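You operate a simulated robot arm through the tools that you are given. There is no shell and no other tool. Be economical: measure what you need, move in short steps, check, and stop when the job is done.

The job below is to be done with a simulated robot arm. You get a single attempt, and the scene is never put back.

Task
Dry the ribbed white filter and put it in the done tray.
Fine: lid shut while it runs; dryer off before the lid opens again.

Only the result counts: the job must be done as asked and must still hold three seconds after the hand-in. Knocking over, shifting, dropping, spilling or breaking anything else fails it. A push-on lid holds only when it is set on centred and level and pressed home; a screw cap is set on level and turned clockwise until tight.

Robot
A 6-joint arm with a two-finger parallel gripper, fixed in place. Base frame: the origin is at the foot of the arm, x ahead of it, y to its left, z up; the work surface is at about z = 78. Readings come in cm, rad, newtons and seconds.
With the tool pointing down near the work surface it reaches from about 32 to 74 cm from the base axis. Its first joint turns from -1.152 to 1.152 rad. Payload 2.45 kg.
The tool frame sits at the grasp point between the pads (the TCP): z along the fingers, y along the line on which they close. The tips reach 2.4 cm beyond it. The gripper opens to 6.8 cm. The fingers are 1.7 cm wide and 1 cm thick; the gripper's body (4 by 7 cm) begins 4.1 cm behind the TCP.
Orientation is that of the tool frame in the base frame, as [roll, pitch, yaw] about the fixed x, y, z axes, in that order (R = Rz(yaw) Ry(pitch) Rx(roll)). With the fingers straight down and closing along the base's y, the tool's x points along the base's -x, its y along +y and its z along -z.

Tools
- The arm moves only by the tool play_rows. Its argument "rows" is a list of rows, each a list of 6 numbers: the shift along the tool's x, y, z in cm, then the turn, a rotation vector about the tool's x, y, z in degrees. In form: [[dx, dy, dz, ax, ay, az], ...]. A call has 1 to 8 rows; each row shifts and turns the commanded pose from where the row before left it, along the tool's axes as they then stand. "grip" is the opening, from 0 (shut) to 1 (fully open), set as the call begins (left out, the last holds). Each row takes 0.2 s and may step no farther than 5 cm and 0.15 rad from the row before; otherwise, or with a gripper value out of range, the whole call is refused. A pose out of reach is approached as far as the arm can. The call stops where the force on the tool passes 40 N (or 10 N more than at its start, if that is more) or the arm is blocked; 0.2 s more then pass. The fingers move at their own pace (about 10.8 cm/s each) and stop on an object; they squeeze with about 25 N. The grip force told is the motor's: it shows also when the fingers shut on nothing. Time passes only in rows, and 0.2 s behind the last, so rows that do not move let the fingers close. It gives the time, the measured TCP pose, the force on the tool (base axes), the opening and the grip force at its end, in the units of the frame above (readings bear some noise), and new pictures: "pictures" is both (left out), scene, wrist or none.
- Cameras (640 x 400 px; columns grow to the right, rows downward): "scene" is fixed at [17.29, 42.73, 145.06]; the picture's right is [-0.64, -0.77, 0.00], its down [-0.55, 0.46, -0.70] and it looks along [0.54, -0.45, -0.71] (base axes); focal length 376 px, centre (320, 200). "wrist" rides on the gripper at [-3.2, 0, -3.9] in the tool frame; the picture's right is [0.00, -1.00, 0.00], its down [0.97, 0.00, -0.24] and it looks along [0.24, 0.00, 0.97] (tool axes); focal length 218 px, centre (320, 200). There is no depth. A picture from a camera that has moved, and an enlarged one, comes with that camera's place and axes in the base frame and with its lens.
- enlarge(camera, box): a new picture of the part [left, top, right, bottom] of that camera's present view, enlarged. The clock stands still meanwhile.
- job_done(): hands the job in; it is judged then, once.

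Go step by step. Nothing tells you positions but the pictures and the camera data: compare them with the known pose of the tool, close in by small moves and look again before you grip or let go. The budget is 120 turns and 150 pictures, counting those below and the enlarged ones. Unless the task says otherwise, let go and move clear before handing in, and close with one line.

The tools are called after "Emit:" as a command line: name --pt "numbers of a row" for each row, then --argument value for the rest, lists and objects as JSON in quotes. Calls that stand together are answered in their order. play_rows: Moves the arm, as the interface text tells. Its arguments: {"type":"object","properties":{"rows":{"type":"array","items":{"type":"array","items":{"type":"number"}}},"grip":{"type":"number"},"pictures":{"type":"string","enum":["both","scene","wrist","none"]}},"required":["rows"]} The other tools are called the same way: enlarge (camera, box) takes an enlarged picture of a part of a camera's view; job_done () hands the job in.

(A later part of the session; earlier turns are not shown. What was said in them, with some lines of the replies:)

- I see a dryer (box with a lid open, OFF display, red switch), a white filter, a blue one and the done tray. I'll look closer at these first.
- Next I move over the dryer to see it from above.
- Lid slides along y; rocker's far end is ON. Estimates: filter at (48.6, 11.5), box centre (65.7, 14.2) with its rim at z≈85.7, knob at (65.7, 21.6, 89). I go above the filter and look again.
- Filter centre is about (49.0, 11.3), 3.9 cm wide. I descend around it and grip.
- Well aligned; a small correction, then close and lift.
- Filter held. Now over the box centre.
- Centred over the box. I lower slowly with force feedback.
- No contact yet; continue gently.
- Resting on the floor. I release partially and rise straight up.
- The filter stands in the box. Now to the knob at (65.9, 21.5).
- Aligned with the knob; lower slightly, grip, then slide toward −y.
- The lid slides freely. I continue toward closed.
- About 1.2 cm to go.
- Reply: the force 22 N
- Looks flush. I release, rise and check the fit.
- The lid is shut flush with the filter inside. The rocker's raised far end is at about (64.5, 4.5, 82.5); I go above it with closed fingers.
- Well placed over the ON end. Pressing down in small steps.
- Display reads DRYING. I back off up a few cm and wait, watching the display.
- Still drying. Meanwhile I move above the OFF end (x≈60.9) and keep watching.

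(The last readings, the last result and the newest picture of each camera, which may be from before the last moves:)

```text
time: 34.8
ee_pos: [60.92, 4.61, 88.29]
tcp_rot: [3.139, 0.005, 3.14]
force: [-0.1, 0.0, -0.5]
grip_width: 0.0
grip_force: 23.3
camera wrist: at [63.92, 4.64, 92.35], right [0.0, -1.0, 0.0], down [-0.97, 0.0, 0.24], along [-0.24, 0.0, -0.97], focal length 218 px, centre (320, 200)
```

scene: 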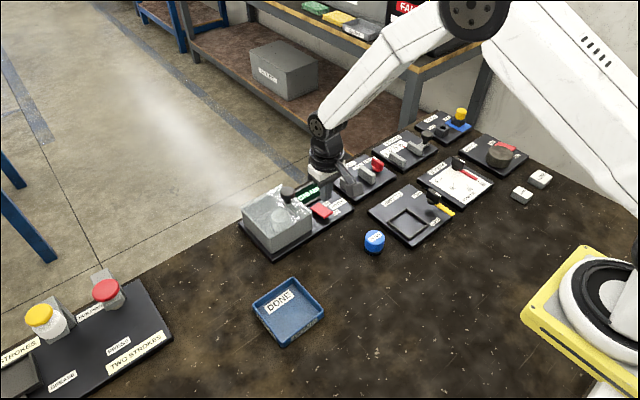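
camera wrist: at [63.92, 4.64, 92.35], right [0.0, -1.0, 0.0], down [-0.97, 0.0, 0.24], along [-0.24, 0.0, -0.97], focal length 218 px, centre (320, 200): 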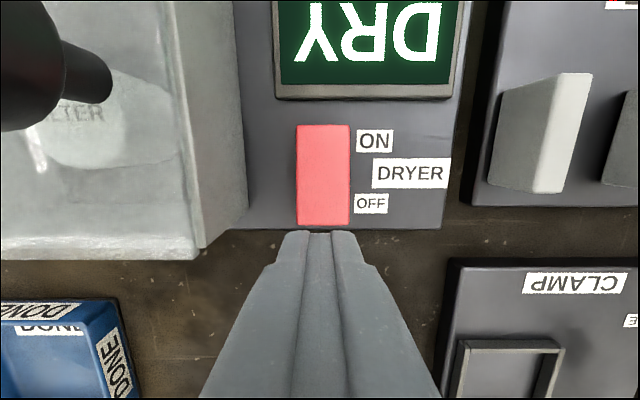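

Display reads DRY. Now press OFF.

Emit:
play_rows --pt "0 0 2.5 0 0 0" --pt "0 0 1 0 0 0" --pt "0 0 0.5 0 0 0" --pt "0 0 0.4 0 0 0" --pt "0 0 0.4 0 0 0" --pt "0 0 0 0 0 0" --pictures "wrist"

Emit:
play_rows --pt "0 0 -2 0 0 0" --pt "0 0 -4 0 0 0" --pt "0 0 -4 0 0 0" --pt "0 0 -4 0 0 0" --pt "0 0 0 0 0 0"

```text
time: 36.2
ee_pos: [60.94, 4.74, 83.47]
tcp_rot: [3.138, 0.003, 3.139]
force: [-0.1, -0.6, 0.4]
grip_width: 0.0
grip_force: 23.6
camera wrist: at [63.93, 4.67, 87.41], right [0.0, -1.0, 0.0], down [-0.97, 0.0, 0.24], along [-0.24, 0.0, -0.97], focal length 218 px, centre (320, 200)
```

wrist: 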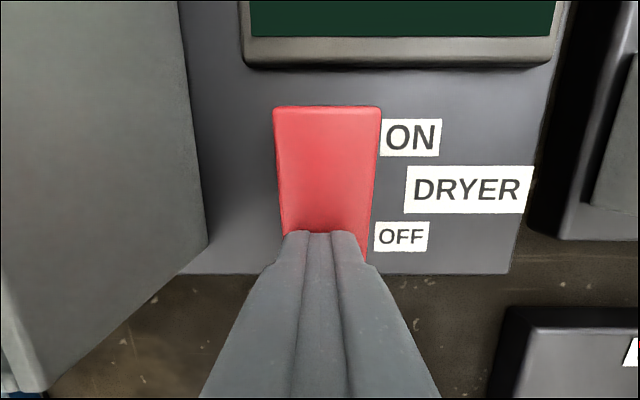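

```text
time: 37.4
ee_pos: [60.84, 4.62, 97.67]
tcp_rot: [3.14, 0.001, 3.141]
force: [0.8, -0.9, 0.0]
grip_width: 0.01
grip_force: 23.8
camera wrist: at [63.82, 4.65, 101.66], right [0.0, -1.0, 0.0], down [-0.97, 0.0, 0.24], along [-0.24, 0.0, -0.97], focal length 218 px, centre (320, 200)
```

scene: 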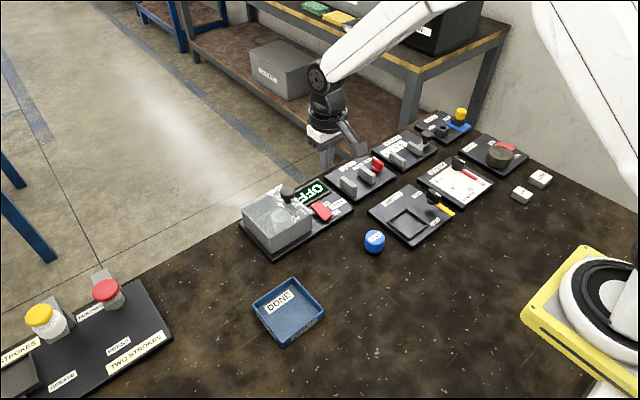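
wrist: 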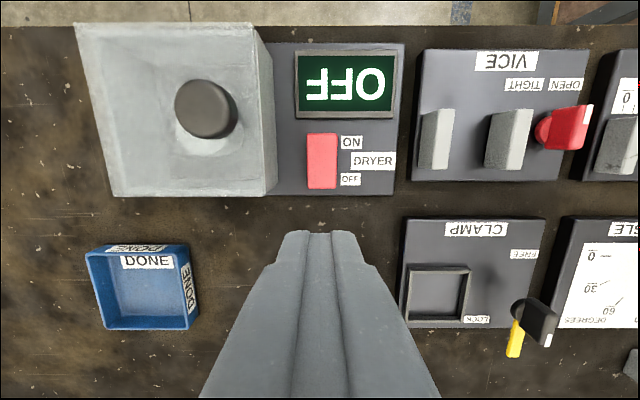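

Display reads OFF. Back to the knob to open the lid.

Emit:
play_rows --pt "-2.6 3.25 0 0 0 0" --pt "-2.6 3.25 0 0 0 0" --pt "0 0 3.5 0 0 0" --pt "0 0 0 0 0 0" --grip 1 --pictures "wrist"

```text
time: 38.4
ee_pos: [66.09, 11.23, 94.06]
tcp_rot: [3.139, 0.004, 3.14]
force: [-0.4, 0.2, 0.0]
grip_width: 6.8
grip_force: 0.0
camera wrist: at [69.11, 11.2, 98.01], right [0.0, -1.0, 0.0], down [-0.97, 0.0, 0.24], along [-0.24, 0.0, -0.97], focal length 218 px, centre (320, 200)
```

wrist: 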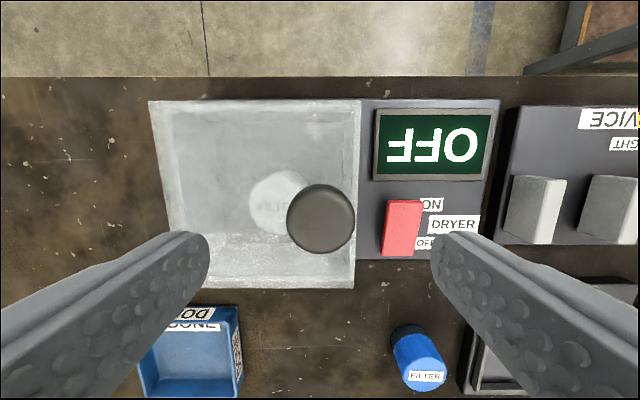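

Aligned. Descend, grip, and slide the lid toward +y by the same 10.4 cm.

Emit:
play_rows --pt "0.1 0 3 0 0 0" --pt "0 0 2.05 0 0 0" --pt "0 0 0 0 0 0" --pictures "none"

Emit:
play_rows --pt "0 0 0 0 0 0" --pt "0 0 0 0 0 0" --pt "0 0 0 0 0 0" --grip 0 --pictures "none"

Emit:
play_rows --pt "0 1 0 0 0 0" --pt "0 1.5 0 0 0 0" --pt "0 1.5 0 0 0 0" --pt "0 1.5 0 0 0 0" --pt "0 1.5 0 0 0 0" --pt "0 1.5 0 0 0 0" --pt "0 1.2 0 0 0 0" --pt "0 0 0 0 0 0"

```text
time: 39.2
ee_pos: [65.99, 11.15, 89.05]
tcp_rot: [3.14, 0.003, 3.141]
force: [0.6, -0.3, -0.6]
grip_width: 6.78
grip_force: 0.1
```

```text
time: 40.0
ee_pos: [65.94, 11.2, 88.97]
tcp_rot: [3.139, 0.003, 3.14]
force: [0.0, 0.4, -1.4]
grip_width: 3.18
grip_force: 44.7
```

```text
time: 41.8
ee_pos: [65.97, 20.73, 89.03]
tcp_rot: [3.138, 0.002, 3.14]
force: [-0.9, -1.3, 1.4]
grip_width: 3.17
grip_force: 45.1
camera wrist: at [68.96, 20.76, 93.03], right [0.0, -1.0, 0.0], down [-0.97, 0.0, 0.24], along [-0.24, 0.0, -0.97], focal length 218 px, centre (320, 200)
```

scene: 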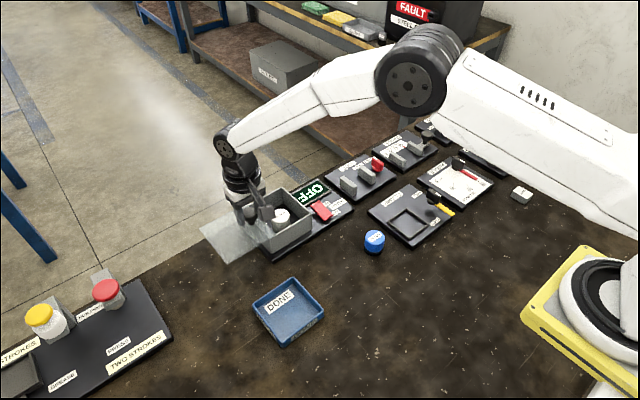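
wrist: 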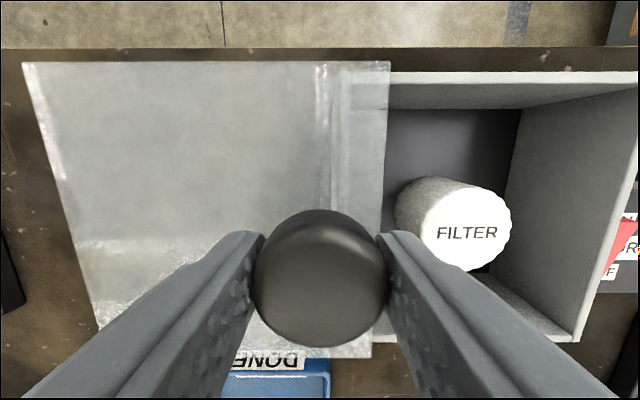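

The filter's dark wet band is gone, so it is dry. Finish opening (0.85 cm), release and rise.

Emit:
play_rows --pt "0 0.85 0 0 0 0" --pt "0 0 0 0 0 0" --pictures "none"

Emit:
play_rows --pt "0 0 0 0 0 0" --pt "0 0 0 0 0 0" --grip 1 --pictures "none"

Emit:
play_rows --pt "0 0 -2 0 0 0" --pt "0 0 -4 0 0 0" --pt "0 -3.75 0 0 0 0" --pt "0.2 -3.75 0 0 0 0" --pt "0 0 0 0 0 0" --grip 0.82

```text
time: 42.4
ee_pos: [66.0, 21.71, 88.99]
tcp_rot: [3.138, 0.003, 3.139]
force: [-6.8, -0.1, 8.2]
grip_width: 3.16
grip_force: 44.9
```

```text
time: 43.0
ee_pos: [66.0, 21.66, 88.93]
tcp_rot: [3.14, 0.004, 3.139]
force: [0.7, -0.4, 0.1]
grip_width: 6.79
grip_force: 0.0
```

```text
time: 44.2
ee_pos: [65.79, 14.17, 95.12]
tcp_rot: [3.139, 0.005, 3.139]
force: [-0.2, 0.0, -0.7]
grip_width: 5.59
grip_force: 0.0
camera wrist: at [68.78, 14.16, 99.11], right [0.0, -1.0, 0.0], down [-0.97, 0.0, 0.24], along [-0.24, 0.0, -0.97], focal length 218 px, centre (320, 200)
```

scene: 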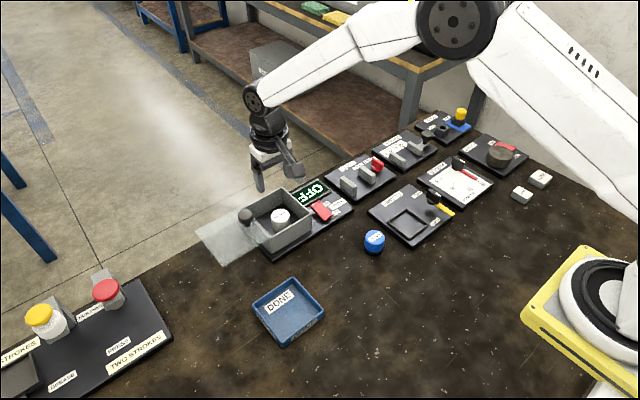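
wrist: 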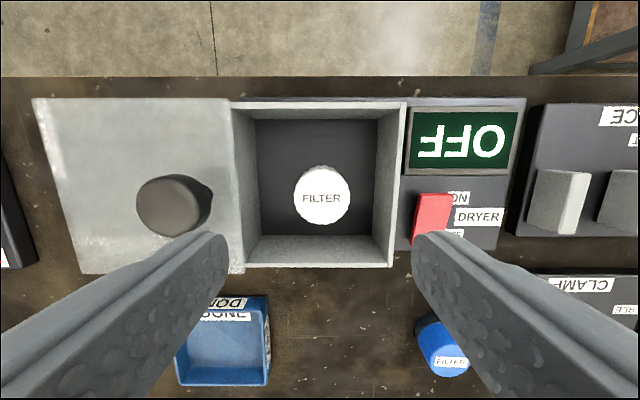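

Lower back to the release pose (65.6, 14.05, 83.35).

Emit:
play_rows --pt "0.2 -0.1 4 0 0 0" --pt "0 0 4 0 0 0" --pt "0 0 2.5 0 0 0" --pt "0 0 1.3 0 0 0" --pt "0 0 0 0 0 0" --pictures "wrist"

```text
time: 45.4
ee_pos: [65.77, 14.08, 83.05]
tcp_rot: [3.141, 0.003, 3.139]
force: [-0.5, 0.1, 0.0]
grip_width: 5.58
grip_force: 0.1
camera wrist: at [68.69, 14.05, 87.04], right [0.0, -1.0, 0.0], down [-0.97, 0.0, 0.24], along [-0.24, 0.0, -0.97], focal length 218 px, centre (320, 200)
```

wrist: 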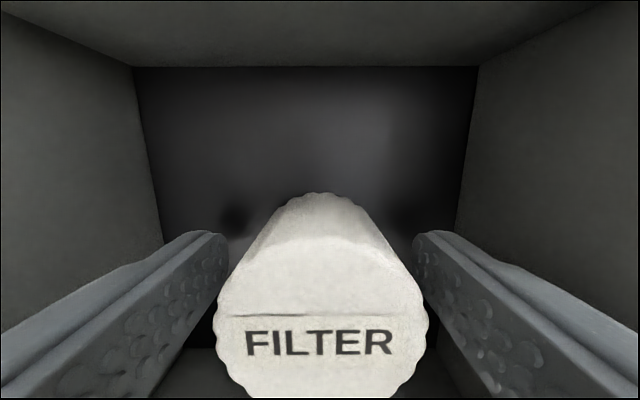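

Emit:
play_rows --pt "0 0 0 0 0 0" --pt "0 0 0 0 0 0" --pt "0 0 0 0 0 0" --grip 0 --pictures "none"

Emit:
play_rows --pt "0 0 -3 0 0 0" --pt "0 0 -4 0 0 0" --pt "0 0 -4 0 0 0" --pt "0 0 -1 0 0 0" --pt "0 0 0 0 0 0" --pictures "wrist"

Emit:
play_rows --pt "4.4 0 0 0 0 0" --pt "4.4 1.5 0 0 0 0" --pt "3 3 0 0 0 0" --pt "3 3 0 0 0 0" --pt "2.9 3.1 0 0 0 0" --pt "0 0 0 0 0 0"

```text
time: 46.2
ee_pos: [65.63, 14.01, 83.07]
tcp_rot: [3.139, 0.003, 3.139]
force: [-0.1, 0.1, -0.5]
grip_width: 4.1
grip_force: 25.2
```

```text
time: 47.4
ee_pos: [65.73, 14.11, 95.1]
tcp_rot: [3.139, 0.002, 3.14]
force: [-0.1, 0.7, -1.0]
grip_width: 4.09
grip_force: 25.0
camera wrist: at [68.7, 14.1, 99.14], right [0.0, -1.0, 0.0], down [-0.97, 0.0, 0.24], along [-0.24, 0.0, -0.97], focal length 218 px, centre (320, 200)
```

wrist: 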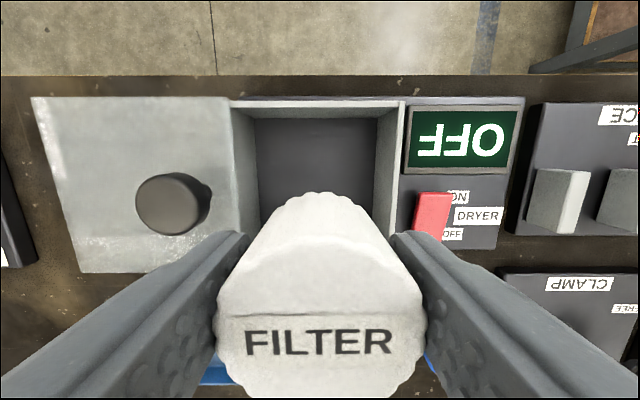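

```text
time: 48.8
ee_pos: [47.95, 24.78, 95.12]
tcp_rot: [3.14, 0.004, 3.139]
force: [0.4, 0.4, -0.9]
grip_width: 4.08
grip_force: 25.5
camera wrist: at [50.91, 24.81, 99.09], right [0.0, -1.0, 0.0], down [-0.97, 0.0, 0.24], along [-0.24, 0.0, -0.97], focal length 218 px, centre (320, 200)
```

scene: 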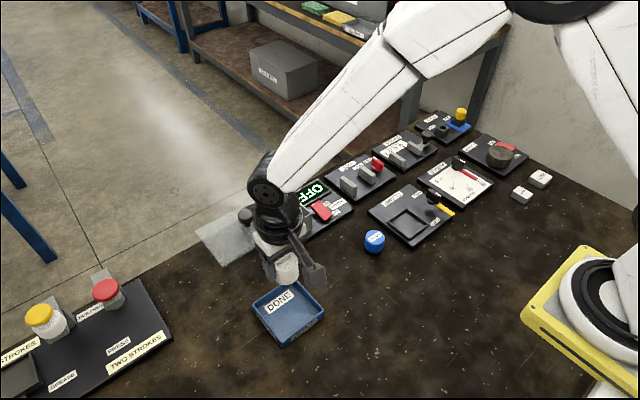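
wrist: 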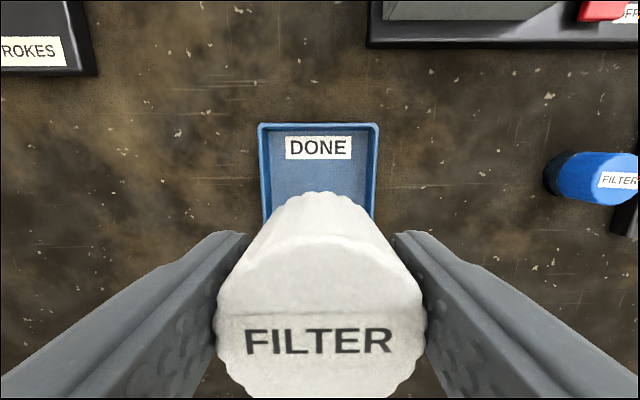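

Centred over the tray. Lowering.

Emit:
play_rows --pt "0 0 4 0 0 0" --pt "0 0 4 0 0 0" --pt "0 0 2.5 0 0 0" --pt "0 0 1.5 0 0 0" --pt "0 0 0 0 0 0" --pictures "both"

Emit:
play_rows --pt "0 0 0.25 0 0 0" --pt "0 0 0.25 0 0 0" --pt "0 0 0 0 0 0" --pictures "none"

```text
time: 50.0
ee_pos: [48.02, 24.78, 82.9]
tcp_rot: [3.139, 0.003, 3.139]
force: [0.8, 0.2, -0.4]
grip_width: 4.07
grip_force: 24.9
camera wrist: at [50.99, 24.76, 86.95], right [0.0, -1.0, 0.0], down [-0.97, 0.0, 0.24], along [-0.24, 0.0, -0.97], focal length 218 px, centre (320, 200)
```

scene: 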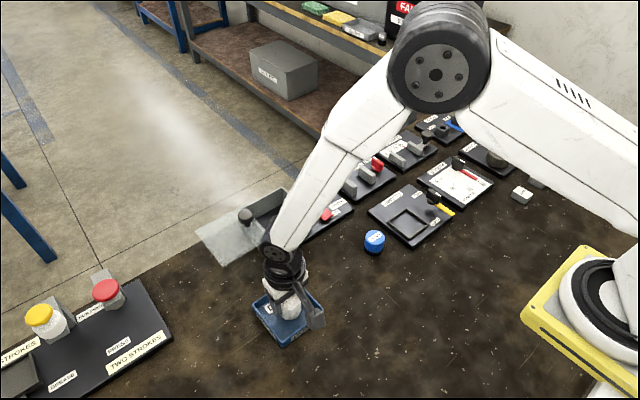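
wrist: 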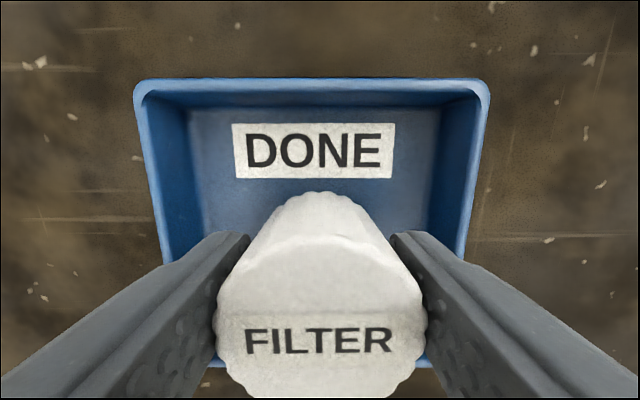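

```text
time: 50.8
ee_pos: [47.88, 24.74, 82.55]
tcp_rot: [3.139, 0.003, 3.138]
force: [0.3, 0.0, 0.0]
grip_width: 4.05
grip_force: 25.2
```

Emit:
play_rows --pt "0 0 0.2 0 0 0" --pt "0 0 0 0 0 0" --pictures "none"

Emit:
play_rows --pt "0 0 0.2 0 0 0" --pt "0 0 0 0 0 0" --pictures "none"

```text
time: 51.4
ee_pos: [47.95, 24.8, 82.36]
tcp_rot: [3.139, 0.001, 3.14]
force: [0.2, -1.1, 0.2]
grip_width: 4.06
grip_force: 25.1
```

```text
time: 52.0
ee_pos: [47.92, 24.71, 82.13]
tcp_rot: [3.141, 0.003, 3.14]
force: [-0.7, 1.0, -0.6]
grip_width: 4.06
grip_force: 25.1
```

Emit:
play_rows --pt "0 0 0.15 0 0 0" --pt "0 0 0 0 0 0" --pictures "none"

Emit:
play_rows --pt "0 0 0.15 0 0 0" --pt "0 0 0 0 0 0" --pictures "wrist"

```text
time: 52.6
ee_pos: [48.02, 24.72, 81.97]
tcp_rot: [3.139, 0.004, 3.139]
force: [0.3, 0.2, -0.3]
grip_width: 4.06
grip_force: 25.1
```

```text
time: 53.2
ee_pos: [47.9, 24.88, 81.81]
tcp_rot: [3.14, 0.003, 3.14]
force: [-0.2, -0.3, -0.5]
grip_width: 4.07
grip_force: 25.0
camera wrist: at [50.93, 24.79, 85.89], right [0.0, -1.0, 0.0], down [-0.97, 0.0, 0.24], along [-0.24, 0.0, -0.97], focal length 218 px, centre (320, 200)
```

wrist: 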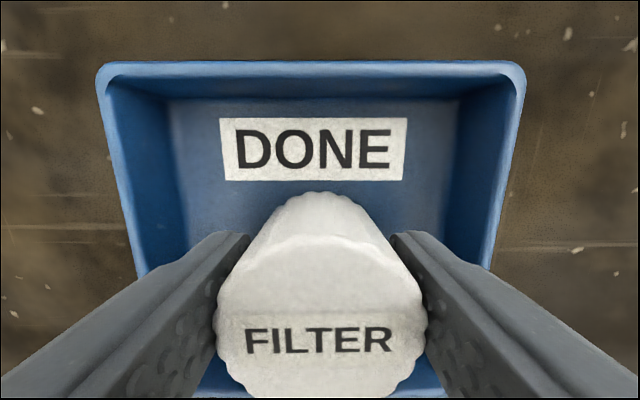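

Emit:
play_rows --pt "0 0 0.12 0 0 0" --pt "0 0 0 0 0 0" --pictures "none"

Emit:
play_rows --pt "0 0 0.12 0 0 0" --pt "0 0 0 0 0 0" --pictures "none"

```text
time: 53.8
ee_pos: [47.95, 24.7, 81.78]
tcp_rot: [3.141, 0.004, 3.14]
force: [-3.2, 0.0, 8.3]
grip_width: 4.06
grip_force: 25.4
```

```text
time: 54.4
ee_pos: [47.93, 24.78, 81.64]
tcp_rot: [3.139, 0.005, 3.14]
force: [-0.8, 1.0, 10.9]
grip_width: 4.1
grip_force: 25.0
```

Contact with the tray floor. Release partially and rise.

Emit:
play_rows --pt "0 0 -0.15 0 0 0" --pt "0 0 0 0 0 0" --pt "0 0 0 0 0 0" --grip 0.8 --pictures "none"

Emit:
play_rows --pt "0 0 -2 0 0 0" --pt "0 0 -4 0 0 0" --pt "0 0 -4 0 0 0" --pt "0 0 -4 0 0 0" --pt "0 0 -4 0 0 0" --pt "0 0 0 0 0 0"

```text
time: 55.2
ee_pos: [47.8, 24.76, 81.72]
tcp_rot: [3.139, 0.001, 3.139]
force: [-0.8, 0.1, -0.3]
grip_width: 5.42
grip_force: 0.0
```

```text
time: 56.6
ee_pos: [47.86, 24.88, 100.01]
tcp_rot: [3.141, 0.001, 3.14]
force: [-0.6, 0.6, 0.1]
grip_width: 5.42
grip_force: 0.0
camera wrist: at [50.89, 24.91, 103.82], right [0.0, -1.0, 0.0], down [-0.97, 0.0, 0.24], along [-0.24, 0.0, -0.97], focal length 218 px, centre (320, 200)
```

scene: 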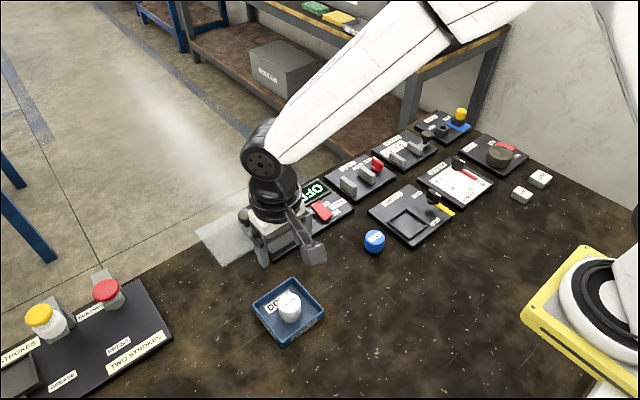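
wrist: 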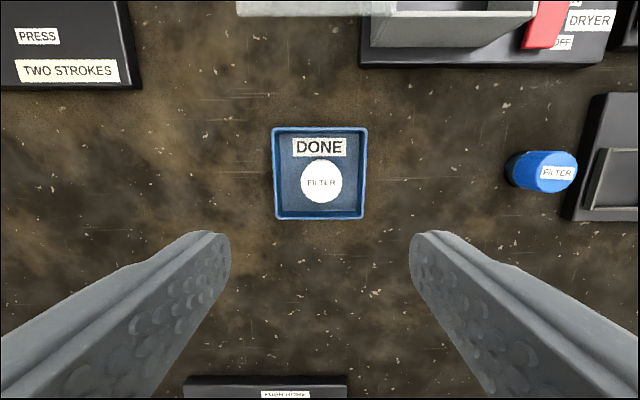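

The filter stands dry in the DONE tray, the dryer reads OFF, and the gripper is clear, so I am handing in.

Emit:
job_done

```text
The job is handed in.
```

The ribbed white filter is dried and standing in the done tray; the lid stayed shut while the dryer ran, and I switched the dryer off before opening it again.
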